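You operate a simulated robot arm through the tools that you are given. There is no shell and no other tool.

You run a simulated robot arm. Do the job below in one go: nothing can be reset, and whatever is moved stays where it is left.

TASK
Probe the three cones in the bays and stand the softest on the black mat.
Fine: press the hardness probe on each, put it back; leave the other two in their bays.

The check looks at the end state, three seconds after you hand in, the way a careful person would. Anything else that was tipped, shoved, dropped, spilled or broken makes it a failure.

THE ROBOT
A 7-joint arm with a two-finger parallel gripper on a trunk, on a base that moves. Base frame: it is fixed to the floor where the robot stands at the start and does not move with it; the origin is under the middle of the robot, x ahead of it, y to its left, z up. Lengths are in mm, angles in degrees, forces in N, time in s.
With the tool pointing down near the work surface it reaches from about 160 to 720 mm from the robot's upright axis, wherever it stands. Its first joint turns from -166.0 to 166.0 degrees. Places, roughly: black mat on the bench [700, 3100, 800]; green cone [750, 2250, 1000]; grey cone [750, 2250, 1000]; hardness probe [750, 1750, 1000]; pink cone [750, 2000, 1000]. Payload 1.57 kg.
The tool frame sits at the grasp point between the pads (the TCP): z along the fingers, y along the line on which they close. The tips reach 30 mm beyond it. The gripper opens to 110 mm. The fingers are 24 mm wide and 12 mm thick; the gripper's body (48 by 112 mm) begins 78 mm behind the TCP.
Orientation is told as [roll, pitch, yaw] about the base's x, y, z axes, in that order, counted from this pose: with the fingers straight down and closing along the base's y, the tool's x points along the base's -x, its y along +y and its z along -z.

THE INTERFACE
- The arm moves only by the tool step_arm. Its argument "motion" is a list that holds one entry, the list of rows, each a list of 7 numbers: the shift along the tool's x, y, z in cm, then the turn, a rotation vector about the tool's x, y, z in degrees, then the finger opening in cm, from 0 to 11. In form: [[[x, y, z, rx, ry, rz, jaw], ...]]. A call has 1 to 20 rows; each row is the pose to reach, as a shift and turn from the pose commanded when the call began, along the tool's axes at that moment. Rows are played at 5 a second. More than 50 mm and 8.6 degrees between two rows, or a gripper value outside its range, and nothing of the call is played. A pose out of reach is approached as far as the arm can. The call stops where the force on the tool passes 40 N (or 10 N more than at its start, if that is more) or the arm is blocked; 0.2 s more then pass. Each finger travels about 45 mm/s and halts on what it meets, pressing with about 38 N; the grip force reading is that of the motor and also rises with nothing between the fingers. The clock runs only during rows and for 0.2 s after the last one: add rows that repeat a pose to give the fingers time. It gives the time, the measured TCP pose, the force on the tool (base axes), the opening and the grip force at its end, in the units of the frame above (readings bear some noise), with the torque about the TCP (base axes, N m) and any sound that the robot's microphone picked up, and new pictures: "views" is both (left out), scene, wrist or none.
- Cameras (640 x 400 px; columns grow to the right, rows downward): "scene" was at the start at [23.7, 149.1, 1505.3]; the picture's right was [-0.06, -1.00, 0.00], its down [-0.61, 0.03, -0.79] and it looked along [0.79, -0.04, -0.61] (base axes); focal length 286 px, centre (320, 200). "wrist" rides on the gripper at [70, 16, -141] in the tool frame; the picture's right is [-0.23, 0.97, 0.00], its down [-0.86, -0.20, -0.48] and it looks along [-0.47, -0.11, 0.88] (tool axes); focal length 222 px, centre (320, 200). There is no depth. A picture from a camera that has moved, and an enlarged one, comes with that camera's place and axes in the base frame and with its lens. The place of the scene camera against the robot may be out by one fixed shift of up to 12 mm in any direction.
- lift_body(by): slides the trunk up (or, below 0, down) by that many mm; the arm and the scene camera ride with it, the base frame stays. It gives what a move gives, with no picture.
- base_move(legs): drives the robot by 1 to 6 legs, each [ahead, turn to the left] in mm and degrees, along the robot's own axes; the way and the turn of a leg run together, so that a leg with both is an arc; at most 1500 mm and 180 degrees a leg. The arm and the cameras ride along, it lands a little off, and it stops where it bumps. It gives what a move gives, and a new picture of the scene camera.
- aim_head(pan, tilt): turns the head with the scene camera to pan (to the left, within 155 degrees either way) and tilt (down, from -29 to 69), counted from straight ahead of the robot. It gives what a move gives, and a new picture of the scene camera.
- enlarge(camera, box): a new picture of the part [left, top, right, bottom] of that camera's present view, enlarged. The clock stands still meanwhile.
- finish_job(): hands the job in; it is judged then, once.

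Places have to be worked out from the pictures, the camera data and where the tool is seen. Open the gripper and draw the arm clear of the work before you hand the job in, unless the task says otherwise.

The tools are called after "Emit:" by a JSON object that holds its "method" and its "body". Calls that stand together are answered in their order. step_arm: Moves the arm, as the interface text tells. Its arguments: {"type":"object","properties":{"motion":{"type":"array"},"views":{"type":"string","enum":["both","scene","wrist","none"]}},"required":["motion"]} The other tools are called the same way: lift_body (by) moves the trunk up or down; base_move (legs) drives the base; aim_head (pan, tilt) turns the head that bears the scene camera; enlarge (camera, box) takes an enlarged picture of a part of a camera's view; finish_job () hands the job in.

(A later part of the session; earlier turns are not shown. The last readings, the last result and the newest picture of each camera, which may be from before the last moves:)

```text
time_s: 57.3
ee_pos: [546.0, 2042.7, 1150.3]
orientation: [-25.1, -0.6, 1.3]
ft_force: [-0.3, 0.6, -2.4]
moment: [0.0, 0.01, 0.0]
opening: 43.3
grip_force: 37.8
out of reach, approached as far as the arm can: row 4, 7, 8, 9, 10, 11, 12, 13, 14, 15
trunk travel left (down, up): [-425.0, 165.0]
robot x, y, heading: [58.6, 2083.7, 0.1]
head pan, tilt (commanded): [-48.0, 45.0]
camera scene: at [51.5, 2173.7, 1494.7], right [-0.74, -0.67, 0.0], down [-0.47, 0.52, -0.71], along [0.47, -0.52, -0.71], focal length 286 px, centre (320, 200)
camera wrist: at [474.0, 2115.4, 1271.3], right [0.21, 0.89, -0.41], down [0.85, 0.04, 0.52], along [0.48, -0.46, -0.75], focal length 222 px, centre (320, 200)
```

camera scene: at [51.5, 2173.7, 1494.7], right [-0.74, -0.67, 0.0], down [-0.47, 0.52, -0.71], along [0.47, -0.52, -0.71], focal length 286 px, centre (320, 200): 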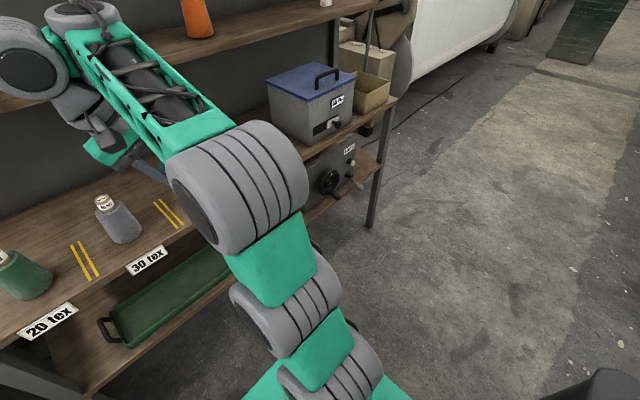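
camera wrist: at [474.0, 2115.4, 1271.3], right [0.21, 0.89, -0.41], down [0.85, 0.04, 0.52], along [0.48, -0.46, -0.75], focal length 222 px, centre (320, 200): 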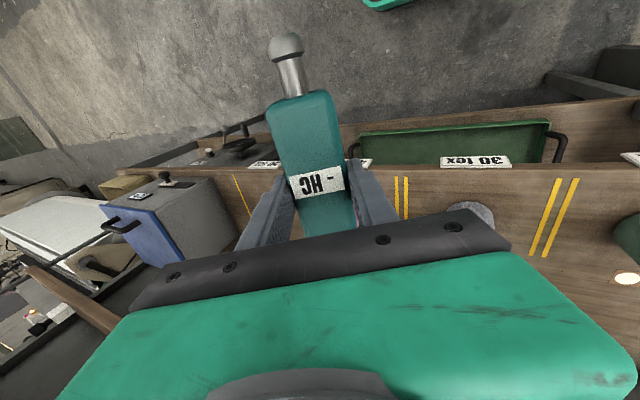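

The roll limit is symmetric at ±25°. Re-reading the earlier failures, the tool was also about 25–30° out of the arm's plane there (the arm was swung right while the tool faced +x). So a forward pitch should work if the tool stays in the arm's plane; I undo the roll and centre at y≈2080 first.

Emit:
{"method": "step_arm", "body": {"motion": [[[0, 1, 0.4, -8.2, 0, 0, 2], [0, 2, 0.9, -16.4, 0, 0, 2], [0, 3.4, 1.6, -25, 0, 0, 2], [0, 3.4, 1.6, -25, 0, 0, 2]]], "views": "none"}}

Emit:
{"method": "step_arm", "body": {"motion": [[[0, 0, 0, 0, -8, 0, 2], [0, 0, -0.5, 0, -16, 0, 2], [0, 0, -1, 0, -24, 0, 2], [0, 0, -1.5, 0, -32, 0, 2], [-0.5, 0, -2, 0, -40, 0, 2], [-1, 0, -2.5, 0, -48, 0, 2], [-1.5, 0, -3, 0, -56, 0, 2], [-2, 0, -3, 0, -64, 0, 2], [-2.5, 0, -3, 0, -72, 0, 2], [-3, 0, -3, 0, -80, 0, 2], [-3.5, 0, -3, 0, -88, 0, 2], [-3.5, 0, -3, 0, -90, 0, 2]]]}}

```text
time_s: 58.3
ee_pos: [545.9, 2065.5, 1121.2]
orientation: [0.0, -0.5, 1.4]
ft_force: [0.4, 0.6, -1.4]
moment: [-0.03, -0.06, -0.02]
opening: 43.4
grip_force: 38.1
trunk travel left (down, up): [-425.0, 165.0]
robot x, y, heading: [59.5, 2083.6, 0.2]
head pan, tilt (commanded): [-48.0, 45.0]
```

```text
time_s: 60.4
ee_pos: [656.5, 1938.6, 1412.0]
orientation: [-85.5, -86.7, 75.8]
ft_force: [1.0, -0.7, -0.2]
moment: [0.04, 0.07, -0.08]
opening: 43.5
grip_force: 37.7
out of reach, approached as far as the arm can: row 1, 2, 4, 5, 6, 7, 8
trunk travel left (down, up): [-425.0, 165.0]
robot x, y, heading: [60.0, 2078.4, 0.2]
head pan, tilt (commanded): [-48.0, 45.0]
stopped in row 10: the arm was blocked; the commanded pose is now the measured one
camera scene: at [51.4, 2175.7, 1492.8], right [-0.74, -0.67, 0.0], down [-0.47, 0.52, -0.71], along [0.47, -0.53, -0.71], focal length 286 px, centre (320, 200)
camera wrist: at [520.3, 1973.2, 1342.3], right [0.16, 0.97, 0.17], down [-0.49, -0.07, 0.87], along [0.85, -0.23, 0.47], focal length 222 px, centre (320, 200)
```

scene: 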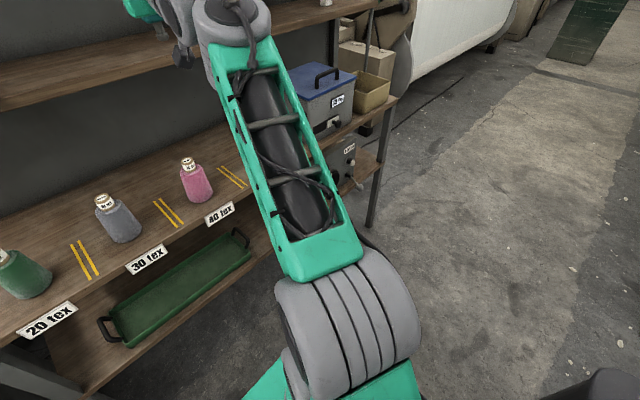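
wrist: 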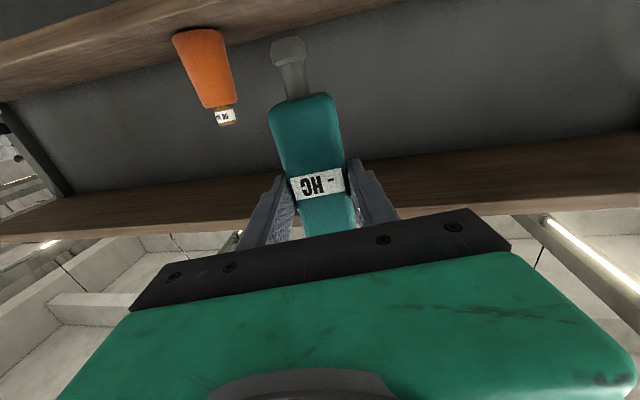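

The pitch went through with the tool now nearly level, but the arm swung up to z≈1412 and was blocked near the end. The probe is still held as before; I check the state with a null move.

Emit:
{"method": "step_arm", "body": {"motion": [[[0, 0, 0, 0, 0, 0, 2], [0, 0, 0, 0, 0, 0, 2]]], "views": "none"}}

Emit:
{"method": "aim_head", "body": {"pan": -30, "tilt": 15}}

```text
time_s: 61.0
ee_pos: [655.8, 1937.3, 1415.6]
orientation: [-90.9, -86.7, 81.5]
ft_force: [0.4, -0.1, -1.0]
moment: [0.04, 0.04, -0.02]
opening: 43.4
grip_force: 38.2
trunk travel left (down, up): [-425.0, 165.0]
robot x, y, heading: [59.7, 2082.0, 0.1]
head pan, tilt (commanded): [-48.0, 45.0]
```

```text
time_s: 61.9
ee_pos: [655.5, 1935.9, 1415.8]
orientation: [-89.9, -86.7, 80.4]
ft_force: [0.6, 0.2, -1.5]
moment: [-0.01, 0.05, 0.01]
opening: 43.0
grip_force: 38.1
trunk travel left (down, up): [-425.0, 165.0]
robot x, y, heading: [57.8, 2080.8, 0.2]
head pan, tilt (commanded): [-30.0, 15.0]
camera scene: at [77.8, 2187.4, 1541.4], right [-0.5, -0.87, 0.0], down [-0.23, 0.13, -0.97], along [0.84, -0.48, -0.26], focal length 286 px, centre (320, 200)
```

scene: 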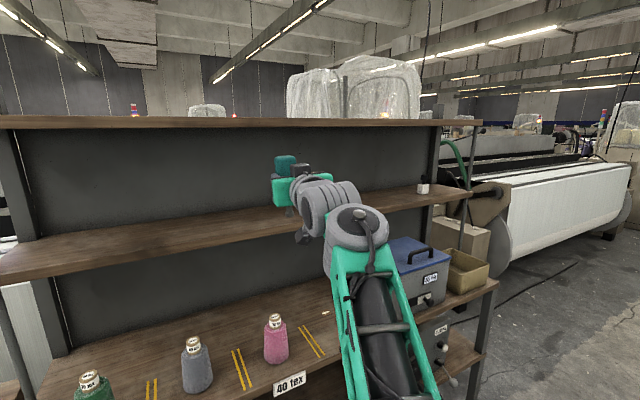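

The tool is now level, pointing at azimuth about -10°, with the nose pointing straight down within ~3°. This is the pose I need, only too high, so I lower the trunk 250 mm, which keeps the nose at about z≈1069, above the cone tops.

Emit:
{"method": "lift_body", "body": {"by": -250}}

Emit:
{"method": "aim_head", "body": {"pan": -15, "tilt": 15}}

```text
time_s: 64.5
ee_pos: [662.7, 1936.4, 1161.4]
orientation: [-82.5, -86.7, 72.9]
ft_force: [-1.4, 0.6, -1.3]
moment: [0.02, 0.03, 0.02]
opening: 43.2
grip_force: 38.1
trunk travel left (down, up): [-175.0, 415.0]
robot x, y, heading: [61.4, 2081.7, 0.3]
head pan, tilt (commanded): [-30.0, 15.0]
```

```text
time_s: 65.2
ee_pos: [663.6, 1936.6, 1161.0]
orientation: [-83.0, -86.6, 73.6]
ft_force: [0.6, -0.5, -2.2]
moment: [0.01, 0.04, -0.01]
opening: 43.4
grip_force: 37.7
trunk travel left (down, up): [-175.0, 415.0]
robot x, y, heading: [61.9, 2079.8, -0.0]
head pan, tilt (commanded): [-15.0, 15.0]
camera scene: at [95.3, 2209.6, 1290.9], right [-0.26, -0.97, 0.0], down [-0.26, 0.07, -0.96], along [0.93, -0.25, -0.27], focal length 286 px, centre (320, 200)
```

scene: 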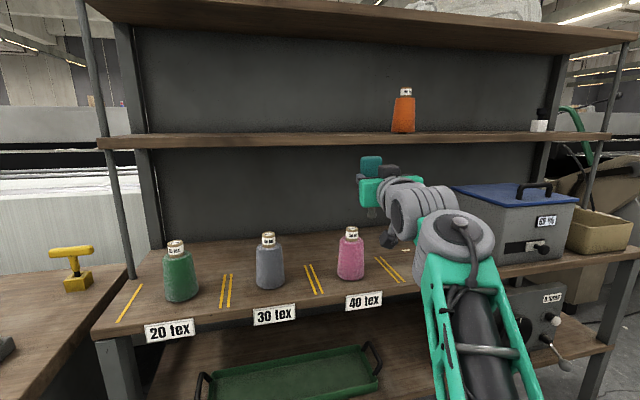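

I have a clear view of the probe standing nose down and the three cones. I enlarge to measure the cones and the probe nose.

Emit:
{"method": "enlarge", "body": {"camera": "scene", "box": [310, 130, 470, 300]}}

Emit:
{"method": "enlarge", "body": {"camera": "scene", "box": [130, 210, 390, 350]}}

```text
2.35 times, centred on (390, 215) of scene
camera zoom: at [95.3, 2209.6, 1290.9], right [-0.26, -0.97, 0.0], down [-0.26, 0.07, -0.96], along [0.93, -0.25, -0.27], focal length 672 px, centre (155, 165)
```

zoom: 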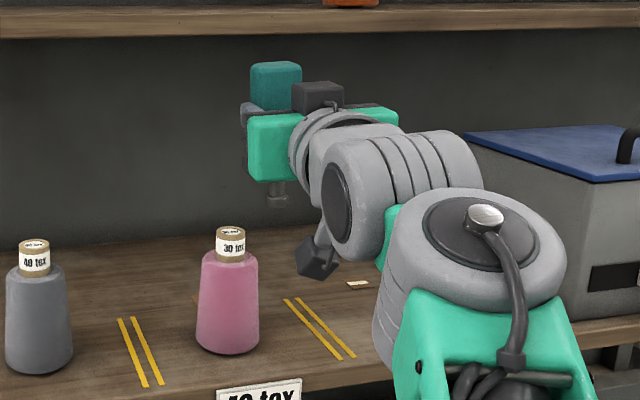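

```text
2.46 times, centred on (260, 280) of scene
camera zoom: at [95.3, 2209.6, 1290.9], right [-0.26, -0.97, 0.0], down [-0.26, 0.07, -0.96], along [0.93, -0.25, -0.27], focal length 704 px, centre (468, 3)
```

zoom: 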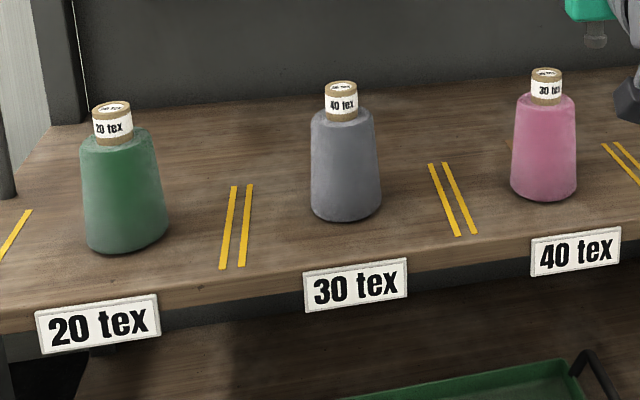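

Nose prediction from the tool pose matches the picture within ~4 px, so the camera can be trusted. Cones come out at pink (718, 1960), grey (735, 2165) and green (737, 2369), tops at z≈1031, with the nose tip at about (681, 1928, 1065). I test a small arm move (1 cm up) to see that the arm behaves in this posture.

Emit:
{"method": "step_arm", "body": {"motion": [[[-0.5, 0, 0, 0, 0, 0, 2], [-1, 0, 0, 0, 0, 0, 2]]], "views": "none"}}

```text
time_s: 65.8
ee_pos: [658.4, 1937.4, 1175.9]
orientation: [-89.2, -86.7, 79.6]
ft_force: [-0.6, -0.4, -1.1]
moment: [0.0, 0.05, -0.04]
opening: 43.5
grip_force: 37.8
trunk travel left (down, up): [-175.0, 415.0]
robot x, y, heading: [63.7, 2079.8, -0.1]
head pan, tilt (commanded): [-15.0, 15.0]
```

The arm behaves (about 1176 now). I shift the nose over the pink cone's axis and straighten the last 3° of tilt.

Emit:
{"method": "step_arm", "body": {"motion": [[[-0.1, 0.8, 0.9, 0, 0, 0.8, 2], [-0.15, 1.6, 1.8, 0, 0, 1.6, 2], [-0.2, 2.4, 2.7, 0, 0, 2.5, 2], [-0.2, 3.2, 3.6, 0, 0, 3.3, 2], [-0.2, 3.2, 3.6, 0, 0, 3.3, 2]]]}}

```text
time_s: 67.0
ee_pos: [696.0, 1960.9, 1173.8]
orientation: [87.0, -90.0, -96.5]
ft_force: [-0.3, -0.9, -2.4]
moment: [0.0, 0.03, 0.01]
opening: 43.4
grip_force: 37.4
trunk travel left (down, up): [-175.0, 415.0]
robot x, y, heading: [57.3, 2084.3, 0.2]
head pan, tilt (commanded): [-15.0, 15.0]
camera scene: at [87.1, 2210.0, 1291.5], right [-0.26, -0.97, 0.0], down [-0.25, 0.07, -0.97], along [0.93, -0.25, -0.26], focal length 286 px, centre (320, 200)
camera wrist: at [560.0, 2001.2, 1106.2], right [0.16, 0.96, 0.23], down [-0.51, -0.12, 0.86], along [0.85, -0.25, 0.47], focal length 222 px, centre (320, 200)
```

scene: 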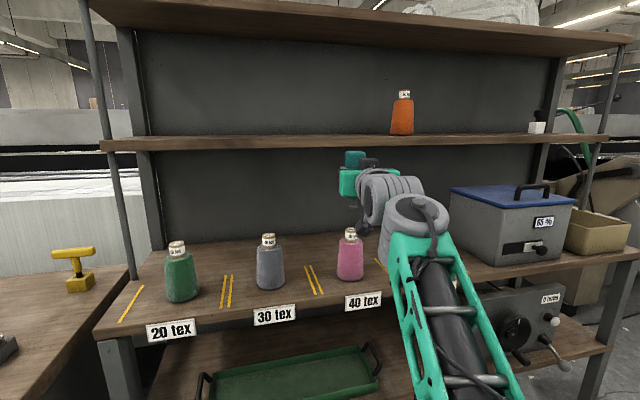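
wrist: 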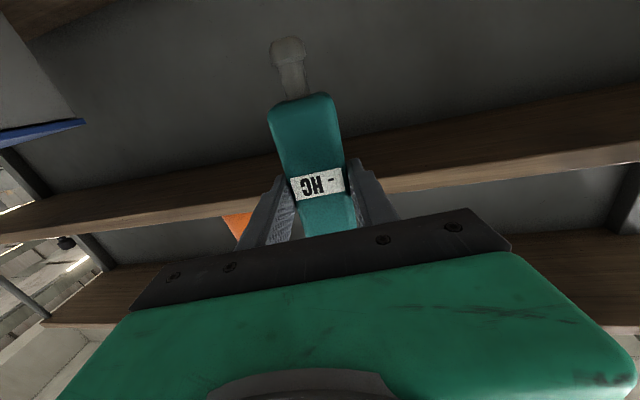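

The nose is nearly above the pink cone. I enlarge the scene view around the nose and pink cone to check alignment.

Emit:
{"method": "enlarge", "body": {"camera": "scene", "box": [310, 140, 410, 290]}}

```text
2.67 times, centred on (360, 215) of scene
camera zoom: at [87.1, 2210.0, 1291.5], right [-0.26, -0.97, 0.0], down [-0.25, 0.07, -0.97], along [0.93, -0.25, -0.26], focal length 762 px, centre (213, 160)
```

zoom: 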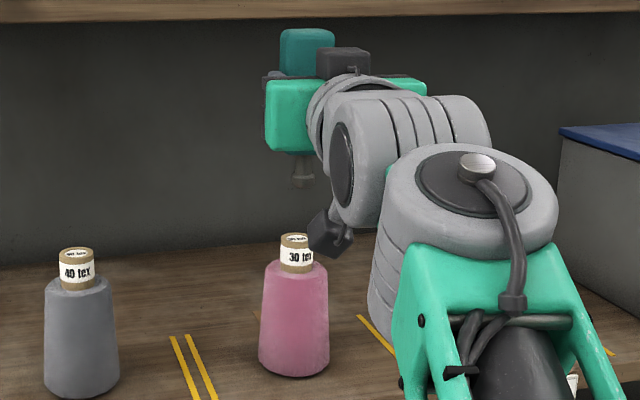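

The nose tip is about 50 mm above the pink cap and about 4 mm to the right of its axis. I correct that and descend 42 mm, still short of contact.

Emit:
{"method": "step_arm", "body": {"motion": [[[1.5, 0.35, 0, 0, 0, 0, 2], [3, 0.35, 0, 0, 0, 0, 2], [4.2, 0.35, 0, 0, 0, 0, 2], [4.2, 0.35, 0, 0, 0, 0, 2]]], "views": "wrist"}}

Emit:
{"method": "enlarge", "body": {"camera": "scene", "box": [310, 140, 410, 290]}}

```text
time_s: 68.0
ee_pos: [697.3, 1967.4, 1133.8]
orientation: [5.4, -90.1, -14.9]
ft_force: [-0.3, 0.0, -2.4]
moment: [0.0, 0.05, -0.01]
opening: 43.3
grip_force: 37.8
trunk travel left (down, up): [-175.0, 415.0]
robot x, y, heading: [61.4, 2078.7, 0.3]
head pan, tilt (commanded): [-15.0, 15.0]
camera wrist: at [560.7, 2005.3, 1064.1], right [0.16, 0.96, 0.23], down [-0.5, -0.12, 0.86], along [0.85, -0.25, 0.47], focal length 222 px, centre (320, 200)
```

wrist: 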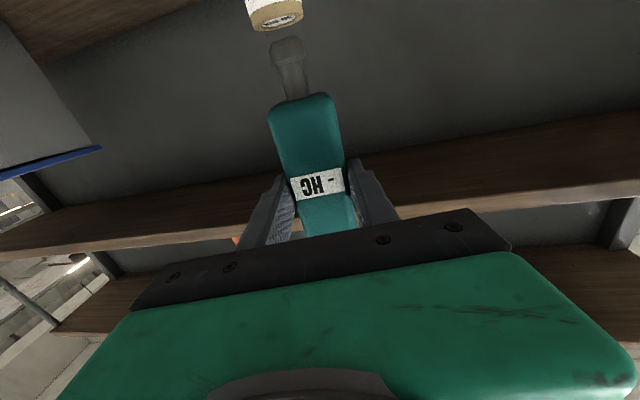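

```text
2.67 times, centred on (360, 215) of scene
camera zoom: at [87.1, 2210.0, 1291.5], right [-0.26, -0.97, 0.0], down [-0.25, 0.07, -0.97], along [0.93, -0.25, -0.26], focal length 762 px, centre (213, 160)
```

zoom: 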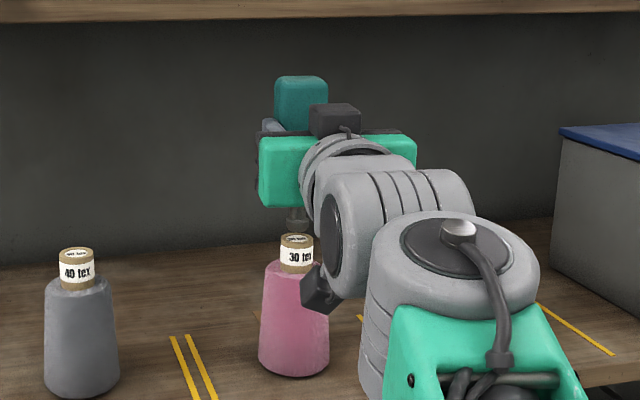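

The nose is aligned over the pink cap with about 9 mm left. I go down in small steps and watch the force and display.

Emit:
{"method": "step_arm", "body": {"motion": [[[0.4, 0, 0, 0, 0, 0, 2], [0.7, 0, 0, 0, 0, 0, 2]]], "views": "wrist"}}

Emit:
{"method": "step_arm", "body": {"motion": [[[0.15, 0, 0, 0, 0, 0, 2], [0.3, 0, 0, 0, 0, 0, 2]]], "views": "wrist"}}

```text
time_s: 68.7
ee_pos: [698.2, 1966.4, 1125.7]
orientation: [-176.9, -90.1, 167.4]
ft_force: [-0.6, -0.4, -1.2]
moment: [0.0, 0.06, -0.01]
opening: 43.3
grip_force: 37.7
trunk travel left (down, up): [-175.0, 415.0]
robot x, y, heading: [54.7, 2079.9, 0.4]
head pan, tilt (commanded): [-15.0, 15.0]
camera wrist: at [561.5, 2005.2, 1057.5], right [0.16, 0.96, 0.23], down [-0.51, -0.12, 0.85], along [0.85, -0.25, 0.47], focal length 222 px, centre (320, 200)
```

wrist: 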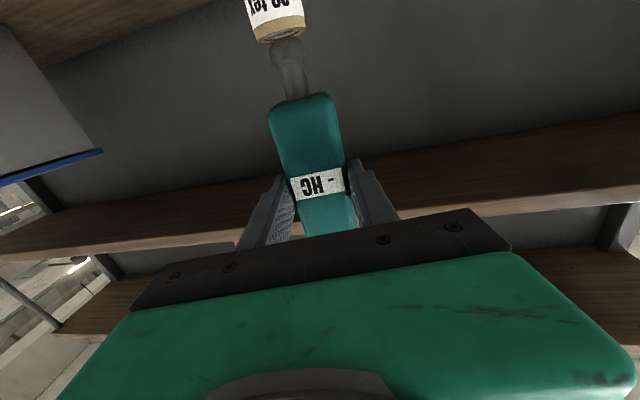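

```text
time_s: 69.2
ee_pos: [696.7, 1965.2, 1123.2]
orientation: [-157.7, -90.0, 148.0]
ft_force: [-0.7, -0.4, -0.9]
moment: [-0.03, 0.03, 0.03]
opening: 43.1
grip_force: 37.5
trunk travel left (down, up): [-175.0, 415.0]
robot x, y, heading: [59.1, 2077.8, 0.0]
head pan, tilt (commanded): [-15.0, 15.0]
camera wrist: at [561.1, 2005.2, 1054.2], right [0.16, 0.96, 0.23], down [-0.51, -0.12, 0.86], along [0.85, -0.25, 0.47], focal length 222 px, centre (320, 200)
```

wrist: 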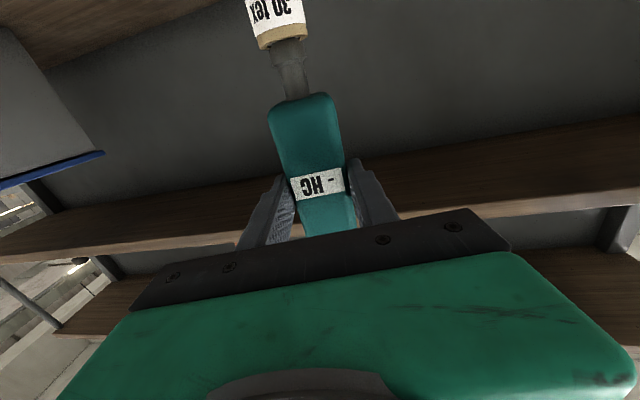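

No contact force yet. I enlarge the wrist view to see how the nose sits relative to the cap.

Emit:
{"method": "enlarge", "body": {"camera": "wrist", "box": [220, 0, 380, 110]}}

Emit:
{"method": "enlarge", "body": {"camera": "scene", "box": [330, 200, 380, 260]}}

```text
3.64 times, centred on (300, 55) of wrist
camera zoom: at [561.1, 2005.2, 1054.2], right [0.16, 0.96, 0.23], down [-0.51, -0.12, 0.86], along [0.85, -0.25, 0.47], focal length 808 px, centre (393, 727)
```

zoom: 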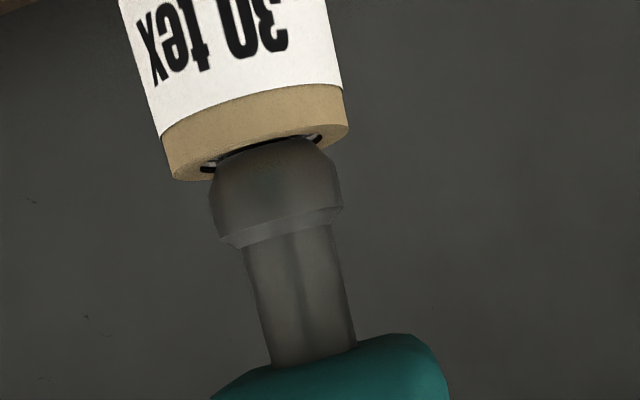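

```text
6.67 times, centred on (355, 230) of scene
camera zoom: at [87.0, 2210.0, 1291.5], right [-0.26, -0.97, 0.0], down [-0.25, 0.07, -0.97], along [0.93, -0.25, -0.26], focal length 1905 px, centre (87, 0)
```

zoom: 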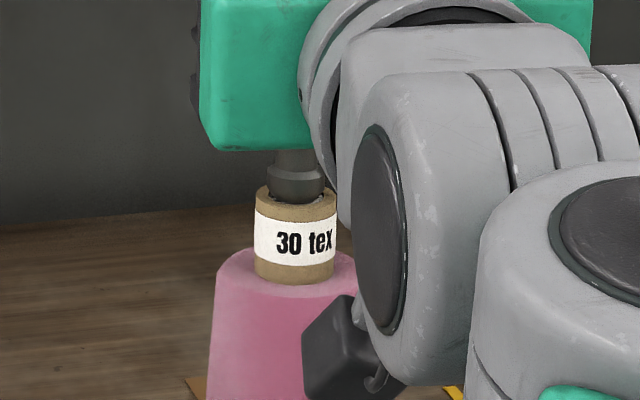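

The nose head is over the cap's top face, almost touching. I continue down in small steps to make contact.

Emit:
{"method": "step_arm", "body": {"motion": [[[0.15, 0, 0, 0, 0, 0, 2], [0.3, 0, 0, 0, 0, 0, 2]]], "views": "wrist"}}

```text
time_s: 69.8
ee_pos: [698.6, 1965.7, 1122.0]
orientation: [-171.4, -90.0, 161.7]
ft_force: [-0.3, -0.1, -0.8]
moment: [-0.02, -0.02, -0.02]
opening: 43.3
grip_force: 38.1
trunk travel left (down, up): [-175.0, 415.0]
robot x, y, heading: [59.5, 2081.7, -0.0]
head pan, tilt (commanded): [-15.0, 15.0]
camera wrist: at [561.5, 2005.0, 1051.5], right [0.16, 0.96, 0.23], down [-0.51, -0.12, 0.85], along [0.85, -0.25, 0.47], focal length 222 px, centre (320, 200)
```

wrist: 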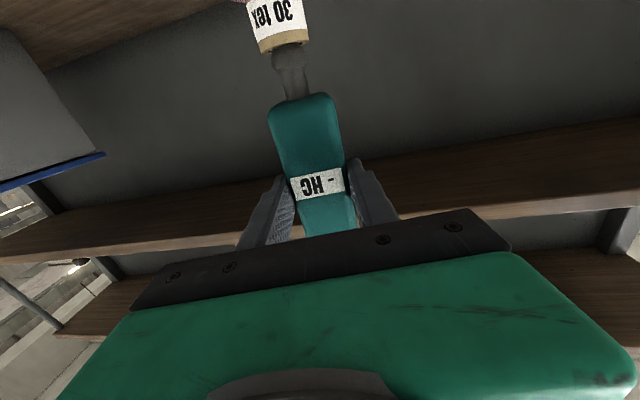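

Force has shifted slightly (-0.8 N versus -1.8 N free weight), so contact may have just begun. I press further in 1.5 mm steps.

Emit:
{"method": "step_arm", "body": {"motion": [[[0.15, 0, 0, 0, 0, 0, 2], [0.3, 0, 0, 0, 0, 0, 2]]], "views": "wrist"}}

Emit:
{"method": "enlarge", "body": {"camera": "wrist", "box": [220, 0, 380, 110]}}

```text
time_s: 70.5
ee_pos: [698.0, 1966.7, 1117.1]
orientation: [-175.6, -89.9, 166.1]
ft_force: [0.5, 0.7, 0.7]
moment: [-0.01, -0.13, 0.02]
opening: 43.3
grip_force: 38.2
trunk travel left (down, up): [-175.0, 415.0]
robot x, y, heading: [57.6, 2080.1, 0.2]
head pan, tilt (commanded): [-15.0, 15.0]
camera wrist: at [561.0, 2005.0, 1048.8], right [0.16, 0.96, 0.23], down [-0.51, -0.12, 0.85], along [0.85, -0.25, 0.47], focal length 222 px, centre (320, 200)
```

wrist: 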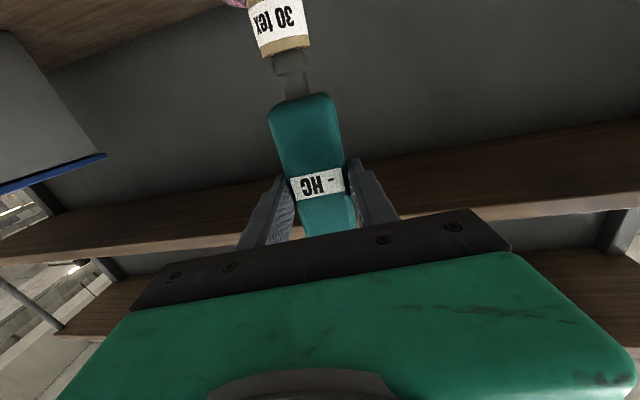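

```text
3.64 times, centred on (300, 55) of wrist
camera zoom: at [561.0, 2005.0, 1048.8], right [0.16, 0.96, 0.23], down [-0.51, -0.12, 0.85], along [0.85, -0.25, 0.47], focal length 808 px, centre (393, 727)
```

zoom: 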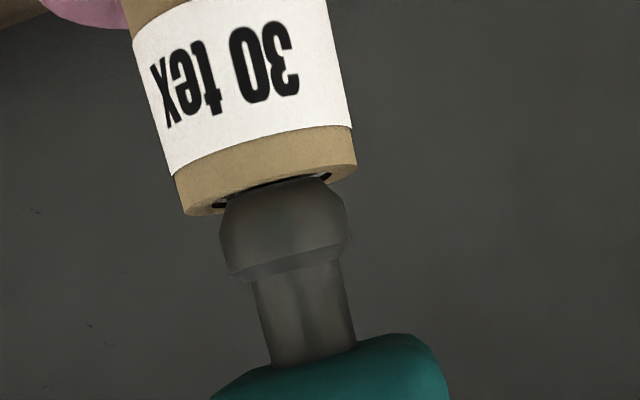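

The nose is a sprung plunger and it has begun to retract (about 2.5 N). I press further, watching the display.

Emit:
{"method": "step_arm", "body": {"motion": [[[0.15, 0, 0, 0, 0, 0, 2], [0.3, 0, 0, 0, 0, 0, 2], [0.3, 0, 0, 0, 0, 0, 2]]], "views": "wrist"}}

Emit:
{"method": "enlarge", "body": {"camera": "wrist", "box": [220, 0, 420, 220]}}

```text
time_s: 71.2
ee_pos: [697.2, 1965.8, 1116.2]
orientation: [-177.8, -90.0, 168.1]
ft_force: [0.1, -0.2, 2.2]
moment: [-0.05, -0.03, -0.02]
opening: 43.2
grip_force: 38.1
trunk travel left (down, up): [-175.0, 415.0]
robot x, y, heading: [57.6, 2081.4, 0.0]
head pan, tilt (commanded): [-15.0, 15.0]
camera wrist: at [561.0, 2005.2, 1046.4], right [0.16, 0.96, 0.23], down [-0.51, -0.12, 0.85], along [0.85, -0.25, 0.47], focal length 222 px, centre (320, 200)
```

wrist: 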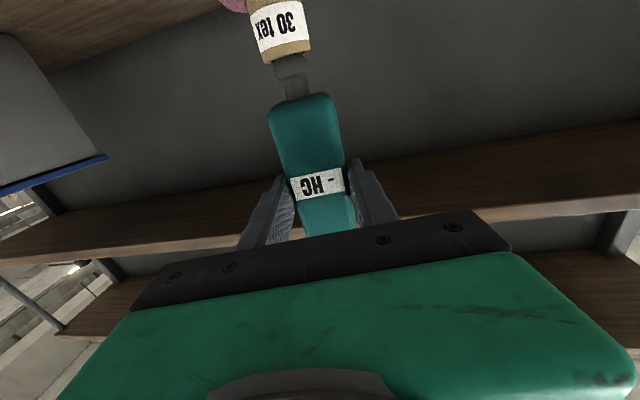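

```text
1.82 times, centred on (320, 110) of wrist
camera zoom: at [561.0, 2005.2, 1046.4], right [0.16, 0.96, 0.23], down [-0.51, -0.12, 0.85], along [0.85, -0.25, 0.47], focal length 404 px, centre (320, 364)
```

zoom: 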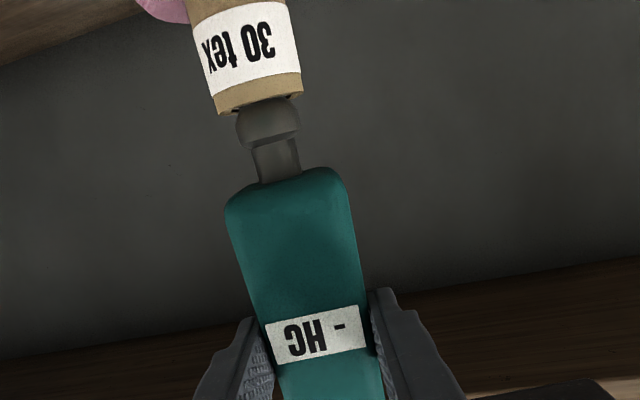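

About 4 N now, and the display still shows "- HC". I press further, 3 mm at a time.

Emit:
{"method": "step_arm", "body": {"motion": [[[0.15, 0, 0, 0, 0, 0, 2], [0.3, 0, 0, 0, 0, 0, 2], [0.3, 0, 0, 0, 0, 0, 2]]], "views": "none"}}

Emit:
{"method": "enlarge", "body": {"camera": "wrist", "box": [220, 0, 420, 220]}}

```text
time_s: 72.0
ee_pos: [696.6, 1965.4, 1115.3]
orientation: [-177.6, -89.9, 168.0]
ft_force: [1.2, -0.6, 7.5]
moment: [-0.1, -0.29, 0.01]
opening: 43.3
grip_force: 38.2
trunk travel left (down, up): [-175.0, 415.0]
robot x, y, heading: [61.5, 2076.6, 0.5]
head pan, tilt (commanded): [-15.0, 15.0]
```

```text
1.82 times, centred on (320, 110) of wrist
camera zoom: at [560.8, 2005.2, 1044.9], right [0.16, 0.96, 0.23], down [-0.51, -0.12, 0.85], along [0.85, -0.25, 0.47], focal length 404 px, centre (320, 364)
```

zoom: 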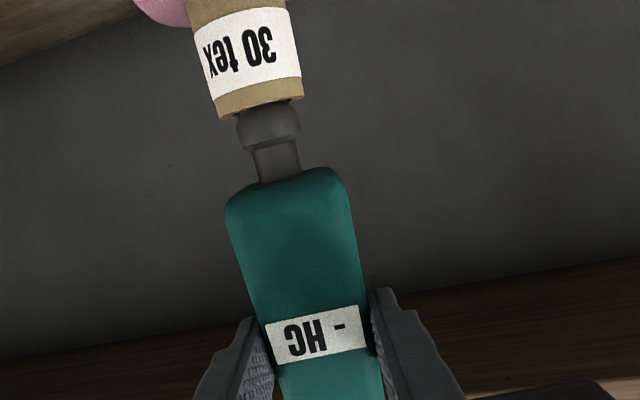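

About 9 N and no reading yet. I hold for a second to see if it needs dwell time.

Emit:
{"method": "step_arm", "body": {"motion": [[[0.1, 0, 0, 0, 0, 0, 2], [0.1, 0, 0, 0, 0, 0, 2], [0.1, 0, 0, 0, 0, 0, 2], [0.1, 0, 0, 0, 0, 0, 2], [0.1, 0, 0, 0, 0, 0, 2]]], "views": "none"}}

Emit:
{"method": "enlarge", "body": {"camera": "wrist", "box": [220, 0, 420, 220]}}

```text
time_s: 73.2
ee_pos: [697.3, 1965.6, 1113.0]
orientation: [-177.3, -89.8, 167.8]
ft_force: [1.1, 1.2, 13.9]
moment: [-0.05, -0.43, 0.02]
opening: 43.2
grip_force: 38.2
trunk travel left (down, up): [-175.0, 415.0]
robot x, y, heading: [57.2, 2079.3, 0.5]
head pan, tilt (commanded): [-15.0, 15.0]
```

```text
1.82 times, centred on (320, 110) of wrist
camera zoom: at [560.4, 2005.3, 1043.7], right [0.16, 0.96, 0.23], down [-0.51, -0.12, 0.85], along [0.85, -0.25, 0.47], focal length 404 px, centre (320, 364)
```

zoom: 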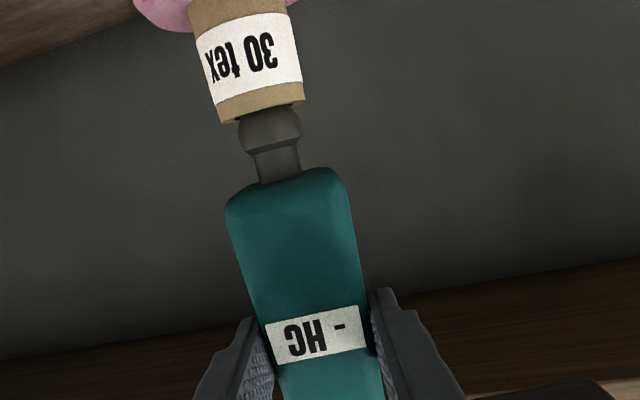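

Nearly 16 N on the cap gives nothing. I back off and check the display after release.

Emit:
{"method": "step_arm", "body": {"motion": [[[-0.5, 0, 0, 0, 0, 0, 2], [-1, 0, 0, 0, 0, 0, 2], [-2, 0, 0, 0, 0, 0, 2], [-3.5, 0, 0, 0, 0, 0, 2]]], "views": "wrist"}}

Emit:
{"method": "enlarge", "body": {"camera": "wrist", "box": [220, 0, 420, 220]}}

Emit:
{"method": "enlarge", "body": {"camera": "scene", "box": [310, 190, 400, 290]}}

```text
time_s: 74.2
ee_pos: [698.0, 1966.5, 1144.3]
orientation: [1.6, -89.9, -11.1]
ft_force: [-0.6, 0.0, -1.8]
moment: [-0.02, 0.03, -0.06]
opening: 43.5
grip_force: 38.3
trunk travel left (down, up): [-175.0, 415.0]
robot x, y, heading: [60.4, 2081.2, 0.1]
head pan, tilt (commanded): [-15.0, 15.0]
camera wrist: at [561.9, 2004.9, 1076.1], right [0.16, 0.96, 0.23], down [-0.5, -0.12, 0.86], along [0.85, -0.25, 0.46], focal length 222 px, centre (320, 200)
```

wrist: 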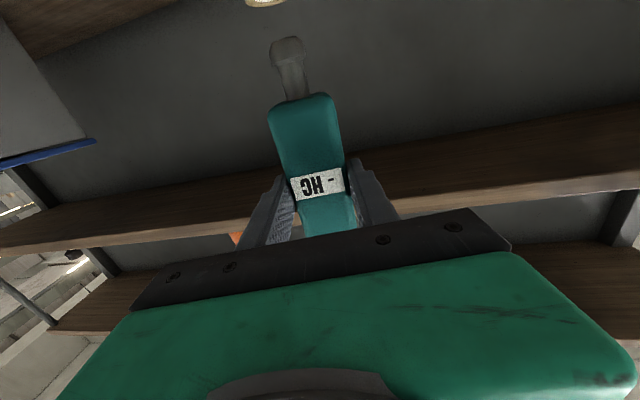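

```text
1.82 times, centred on (320, 110) of wrist
camera zoom: at [561.9, 2004.9, 1076.1], right [0.16, 0.96, 0.23], down [-0.5, -0.12, 0.86], along [0.85, -0.25, 0.46], focal length 404 px, centre (320, 364)
```

zoom: 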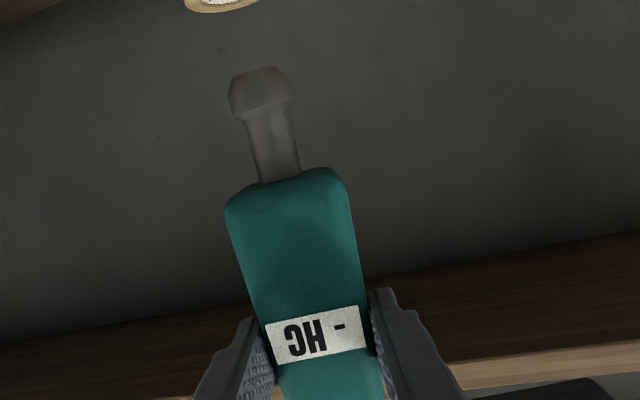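

```text
4.00 times, centred on (355, 240) of scene
camera zoom: at [87.2, 2209.9, 1291.4], right [-0.26, -0.97, 0.0], down [-0.25, 0.07, -0.97], along [0.93, -0.25, -0.26], focal length 1143 px, centre (180, 40)
```

zoom: 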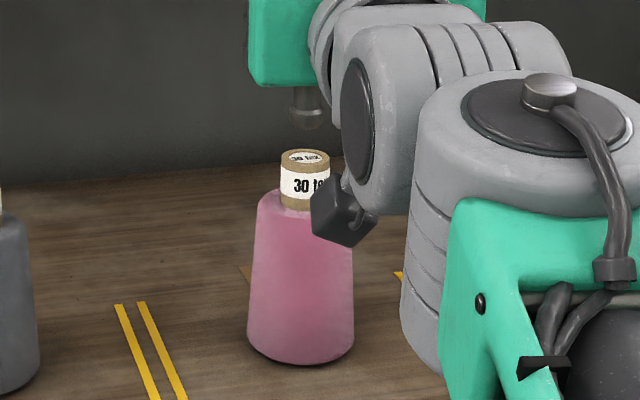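

The display still reads "-", so the paper core doesn't count and the yarn itself must be pressed. I'll tilt the probe 25° by spinning about the tool axis and press its nose on the left yarn shoulder beside the cap, starting with a move above that spot.

Emit:
{"method": "step_arm", "body": {"motion": [[[0, 1.6, -0.1, 0, 0, -6, 2], [0, 3.2, -0.2, 0, 0, -13, 2], [0, 4.8, -0.35, 0, 0, -19, 2], [0, 6.4, -0.46, 0, 0, -25, 2], [1.5, 6.4, -0.46, 0, 0, -25, 2], [2.5, 6.4, -0.46, 0, 0, -25, 2], [2.5, 6.4, -0.46, 0, 0, -25, 2]]], "views": "both"}}

Emit:
{"method": "enlarge", "body": {"camera": "scene", "box": [310, 190, 400, 290]}}

Emit:
{"method": "enlarge", "body": {"camera": "wrist", "box": [200, 0, 400, 120]}}

```text
time_s: 75.8
ee_pos: [704.0, 2029.6, 1119.8]
orientation: [-89.8, -65.1, 80.4]
ft_force: [-0.4, 0.3, -1.7]
moment: [0.0, 0.03, -0.06]
opening: 43.3
grip_force: 37.8
trunk travel left (down, up): [-175.0, 415.0]
robot x, y, heading: [60.0, 2077.7, 0.2]
head pan, tilt (commanded): [-15.0, 15.0]
camera scene: at [87.1, 2210.0, 1291.5], right [-0.26, -0.97, 0.0], down [-0.25, 0.07, -0.97], along [0.93, -0.25, -0.26], focal length 286 px, centre (320, 200)
camera wrist: at [562.6, 2039.1, 1051.1], right [0.16, 0.96, -0.21], down [-0.44, 0.26, 0.86], along [0.88, -0.05, 0.47], focal length 222 px, centre (320, 200)
```

scene: 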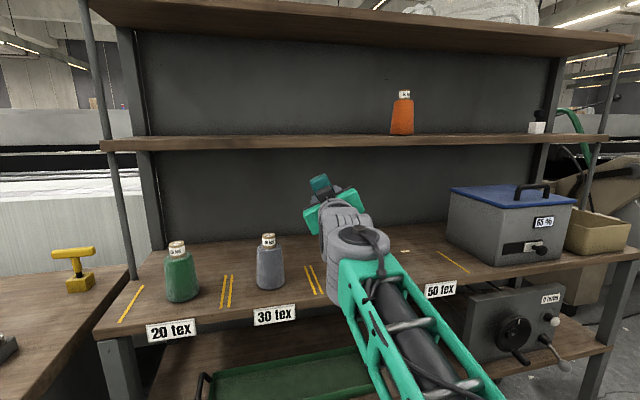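
wrist: 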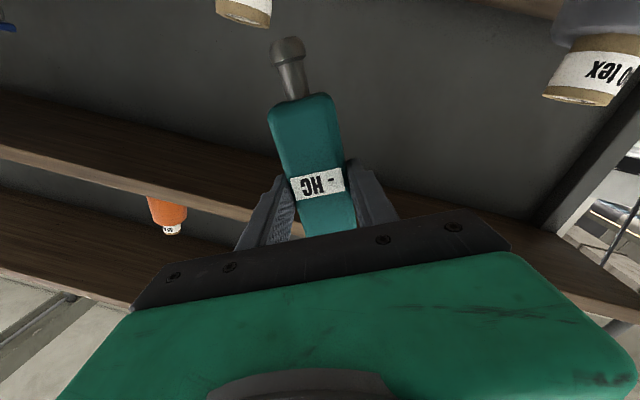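

```text
4.00 times, centred on (355, 240) of scene
camera zoom: at [87.1, 2210.0, 1291.5], right [-0.26, -0.97, 0.0], down [-0.25, 0.07, -0.97], along [0.93, -0.25, -0.26], focal length 1143 px, centre (180, 40)
```

zoom: 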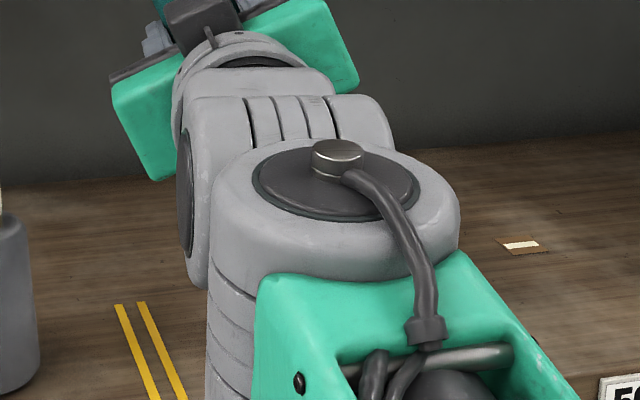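

```text
3.20 times, centred on (300, 60) of wrist
camera zoom: at [562.6, 2039.1, 1051.1], right [0.16, 0.96, -0.21], down [-0.44, 0.26, 0.86], along [0.88, -0.05, 0.47], focal length 711 px, centre (384, 648)
```

zoom: 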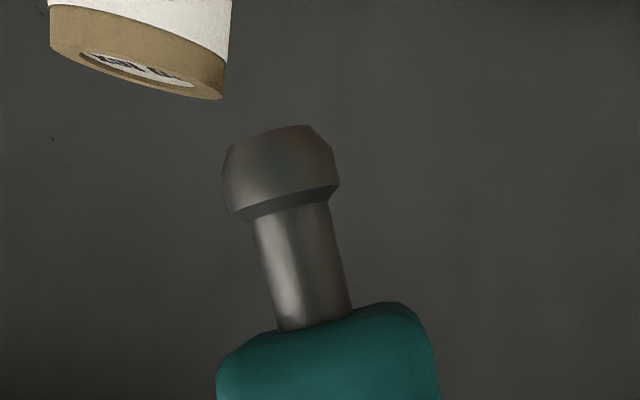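

The arm hides the scene view, but the wrist view shows the nose about 26 mm left of the pink cap's axis, clear of the cap. I go straight down 25 mm and look again.

Emit:
{"method": "step_arm", "body": {"motion": [[[0.9, -0.42, 0, 0, 0, 0, 2], [1.8, -0.84, 0, 0, 0, 0, 2], [2.27, -1.06, 0, 0, 0, 0, 2], [2.27, -1.06, 0, 0, 0, 0, 2]]], "views": "wrist"}}

Emit:
{"method": "enlarge", "body": {"camera": "wrist", "box": [160, 0, 400, 150]}}

```text
time_s: 76.8
ee_pos: [701.3, 2012.0, 1107.3]
orientation: [-90.7, -65.0, 81.1]
ft_force: [0.4, 3.8, 8.4]
moment: [-0.09, -0.15, 0.04]
opening: 43.1
grip_force: 38.0
trunk travel left (down, up): [-175.0, 415.0]
robot x, y, heading: [58.5, 2080.5, 0.1]
head pan, tilt (commanded): [-15.0, 15.0]
camera wrist: at [559.2, 2020.3, 1037.4], right [0.16, 0.96, -0.21], down [-0.45, 0.26, 0.86], along [0.88, -0.05, 0.47], focal length 222 px, centre (320, 200)
```

wrist: 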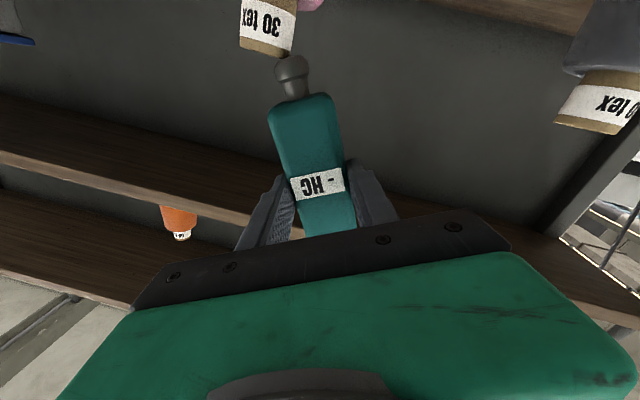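

```text
2.67 times, centred on (280, 75) of wrist
camera zoom: at [559.2, 2020.3, 1037.4], right [0.16, 0.96, -0.21], down [-0.45, 0.26, 0.86], along [0.88, -0.05, 0.47], focal length 592 px, centre (427, 533)
```

zoom: 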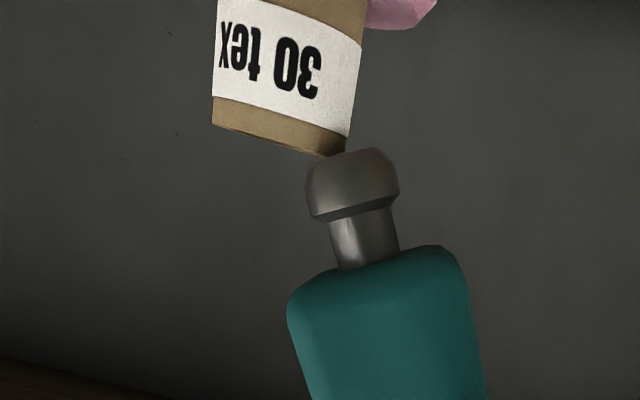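

I got the sideways sign wrong: the nose drifted into the cap's rim (about 10 N). I back straight off the way I came.

Emit:
{"method": "step_arm", "body": {"motion": [[[-0.5, 0.22, 0, 0, 0, 0, 2], [-1.4, 0.64, 0, 0, 0, 0, 2], [-2.27, 1.06, 0, 0, 0, 0, 2], [-2.27, 1.06, 0, 0, 0, 0, 2]]], "views": "wrist"}}

Emit:
{"method": "enlarge", "body": {"camera": "wrist", "box": [160, 0, 400, 150]}}

```text
time_s: 77.8
ee_pos: [704.8, 2029.4, 1120.3]
orientation: [-89.9, -64.9, 80.4]
ft_force: [-0.3, -0.7, -1.9]
moment: [0.01, 0.09, -0.02]
opening: 43.3
grip_force: 38.5
trunk travel left (down, up): [-175.0, 415.0]
robot x, y, heading: [60.4, 2083.6, 0.1]
head pan, tilt (commanded): [-15.0, 15.0]
camera wrist: at [563.0, 2038.6, 1051.2], right [0.16, 0.96, -0.21], down [-0.44, 0.26, 0.86], along [0.88, -0.05, 0.47], focal length 222 px, centre (320, 200)
```

wrist: 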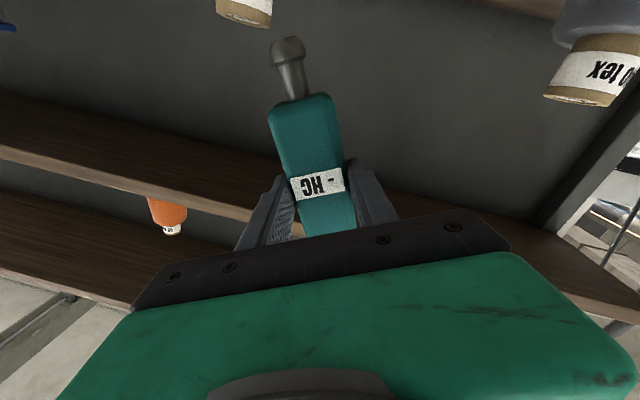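

```text
2.67 times, centred on (280, 75) of wrist
camera zoom: at [563.0, 2038.6, 1051.2], right [0.16, 0.96, -0.21], down [-0.44, 0.26, 0.86], along [0.88, -0.05, 0.47], focal length 592 px, centre (427, 533)
```

zoom: 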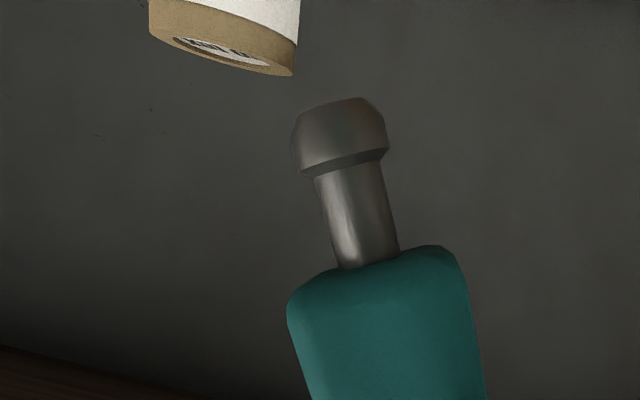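

The cone hasn't moved; its cap is exactly where it was in the picture. Now I go straight down with the right sign (25 mm).

Emit:
{"method": "step_arm", "body": {"motion": [[[0.8, 0.37, 0, 0, 0, 0, 2], [1.6, 0.75, 0, 0, 0, 0, 2], [2.27, 1.06, 0, 0, 0, 0, 2], [2.27, 1.06, 0, 0, 0, 0, 2]]], "views": "wrist"}}

Emit:
{"method": "enlarge", "body": {"camera": "wrist", "box": [160, 0, 400, 150]}}

```text
time_s: 78.8
ee_pos: [704.6, 2030.0, 1095.8]
orientation: [-90.0, -65.0, 80.5]
ft_force: [0.4, -0.1, -1.6]
moment: [0.0, 0.04, 0.01]
opening: 43.1
grip_force: 37.8
trunk travel left (down, up): [-175.0, 415.0]
robot x, y, heading: [61.0, 2081.2, 0.1]
head pan, tilt (commanded): [-15.0, 15.0]
camera wrist: at [563.0, 2038.4, 1026.3], right [0.16, 0.96, -0.21], down [-0.44, 0.26, 0.86], along [0.88, -0.05, 0.47], focal length 222 px, centre (320, 200)
```

wrist: 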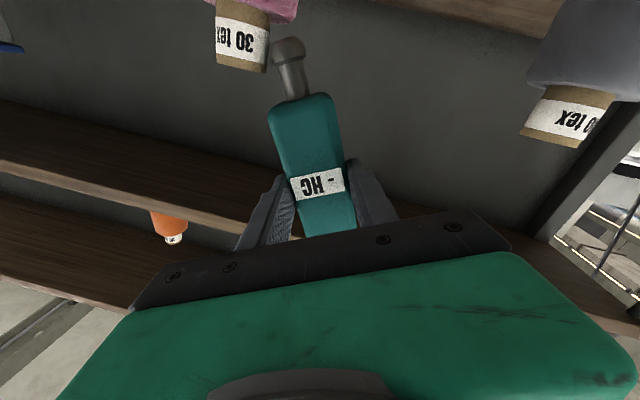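

```text
2.67 times, centred on (280, 75) of wrist
camera zoom: at [563.0, 2038.4, 1026.3], right [0.16, 0.96, -0.21], down [-0.44, 0.26, 0.86], along [0.88, -0.05, 0.47], focal length 592 px, centre (427, 533)
```

zoom: 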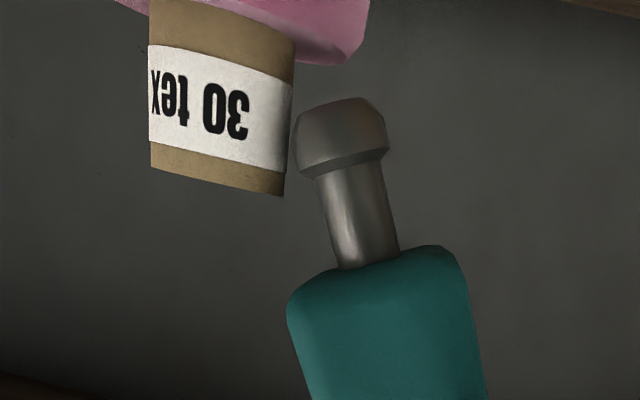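

The nose is beside the cap with the pink shoulder visible just below it, about 8 mm to go and ~1.5 mm clear of the cap. I go straight down 6 mm, then press along the probe axis.

Emit:
{"method": "step_arm", "body": {"motion": [[[0.27, 0.13, 0, 0, 0, 0, 2], [0.54, 0.25, 0, 0, 0, 0, 2], [0.54, 0.25, 0, 0, 0, 0, 2]]], "views": "none"}}

Emit:
{"method": "enlarge", "body": {"camera": "wrist", "box": [160, 0, 400, 150]}}

```text
time_s: 79.7
ee_pos: [703.7, 2031.2, 1089.6]
orientation: [-90.0, -65.0, 80.4]
ft_force: [0.0, 0.4, -1.2]
moment: [0.01, 0.03, 0.02]
opening: 43.4
grip_force: 38.0
trunk travel left (down, up): [-175.0, 415.0]
robot x, y, heading: [60.7, 2079.9, 0.1]
head pan, tilt (commanded): [-15.0, 15.0]
```

```text
2.67 times, centred on (280, 75) of wrist
camera zoom: at [562.5, 2038.7, 1020.2], right [0.16, 0.96, -0.21], down [-0.44, 0.26, 0.86], along [0.88, -0.05, 0.47], focal length 592 px, centre (427, 533)
```

zoom: 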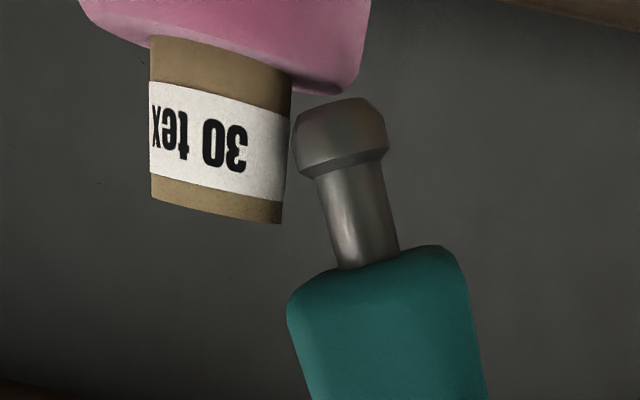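

The nose is right at the yarn shoulder. I press along the probe's axis in small steps.

Emit:
{"method": "step_arm", "body": {"motion": [[[0.15, 0.03, 0, 0, 0, 0, 2], [0.3, 0.05, 0, 0, 0, 0, 2], [0.4, 0.05, 0, 0, 0, 0, 2], [0.4, 0.05, 0, 0, 0, 0, 2]]], "views": "none"}}

Emit:
{"method": "enlarge", "body": {"camera": "wrist", "box": [160, 0, 480, 220]}}

```text
time_s: 80.7
ee_pos: [704.5, 2029.7, 1085.8]
orientation: [-90.1, -65.1, 80.4]
ft_force: [0.6, -0.2, -1.1]
moment: [0.02, 0.01, -0.02]
opening: 43.2
grip_force: 38.2
trunk travel left (down, up): [-175.0, 415.0]
robot x, y, heading: [59.6, 2079.4, 0.0]
head pan, tilt (commanded): [-15.0, 15.0]
```

```text
1.82 times, centred on (320, 110) of wrist
camera zoom: at [562.9, 2037.6, 1016.1], right [0.16, 0.96, -0.21], down [-0.44, 0.26, 0.86], along [0.88, -0.05, 0.47], focal length 404 px, centre (320, 364)
```

zoom: 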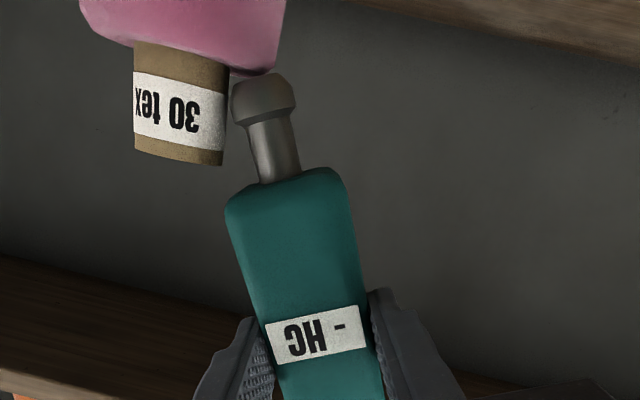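

Still almost no force; I continue along the axis in 3 mm.

Emit:
{"method": "step_arm", "body": {"motion": [[[0.15, 0, 0, 0, 0, 0, 2], [0.3, 0, 0, 0, 0, 0, 2], [0.3, 0, 0, 0, 0, 0, 2]]], "views": "none"}}

Emit:
{"method": "enlarge", "body": {"camera": "wrist", "box": [160, 0, 480, 220]}}

```text
time_s: 81.5
ee_pos: [703.9, 2027.8, 1084.0]
orientation: [-90.1, -65.0, 80.5]
ft_force: [0.6, 0.5, -0.5]
moment: [0.01, 0.0, -0.01]
opening: 43.3
grip_force: 38.3
trunk travel left (down, up): [-175.0, 415.0]
robot x, y, heading: [58.9, 2079.0, 0.1]
head pan, tilt (commanded): [-15.0, 15.0]
```

```text
1.82 times, centred on (320, 110) of wrist
camera zoom: at [562.5, 2036.4, 1014.1], right [0.16, 0.96, -0.21], down [-0.44, 0.26, 0.86], along [0.88, -0.05, 0.47], focal length 404 px, centre (320, 364)
```

zoom: 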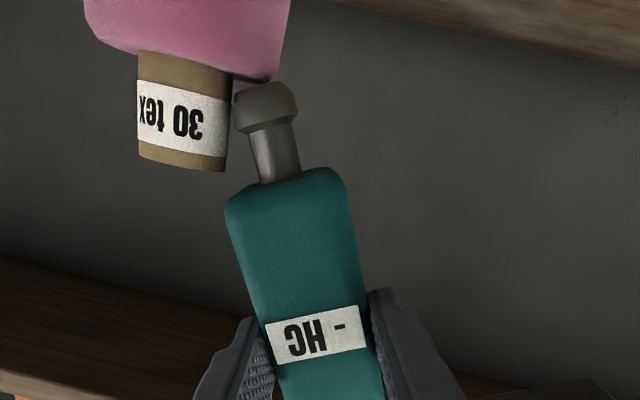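

Contact has begun (about 1.4 N, plunger retracting). I keep pressing along the axis.

Emit:
{"method": "step_arm", "body": {"motion": [[[0.15, 0, 0, 0, 0, 0, 2], [0.3, 0, 0, 0, 0, 0, 2], [0.3, 0, 0, 0, 0, 0, 2]]], "views": "none"}}

Emit:
{"method": "enlarge", "body": {"camera": "wrist", "box": [160, 0, 480, 220]}}

```text
time_s: 82.2
ee_pos: [703.8, 2026.6, 1080.8]
orientation: [-90.0, -64.9, 80.4]
ft_force: [0.7, 0.9, 0.9]
moment: [0.04, -0.01, 0.01]
opening: 43.3
grip_force: 38.3
trunk travel left (down, up): [-175.0, 415.0]
robot x, y, heading: [60.0, 2079.8, -0.1]
head pan, tilt (commanded): [-15.0, 15.0]
```

```text
1.82 times, centred on (320, 110) of wrist
camera zoom: at [561.8, 2035.0, 1011.3], right [0.16, 0.96, -0.21], down [-0.44, 0.26, 0.86], along [0.88, -0.05, 0.47], focal length 404 px, centre (320, 364)
```

zoom: 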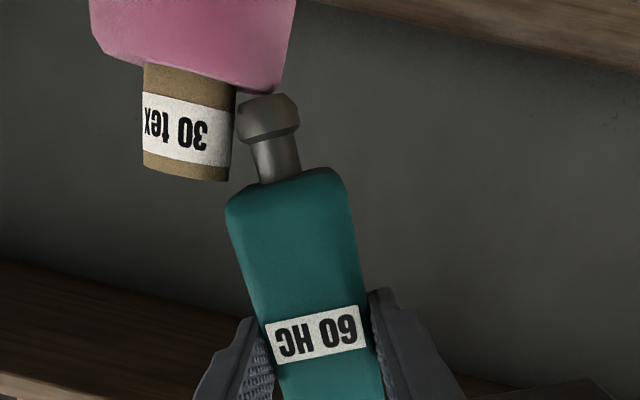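

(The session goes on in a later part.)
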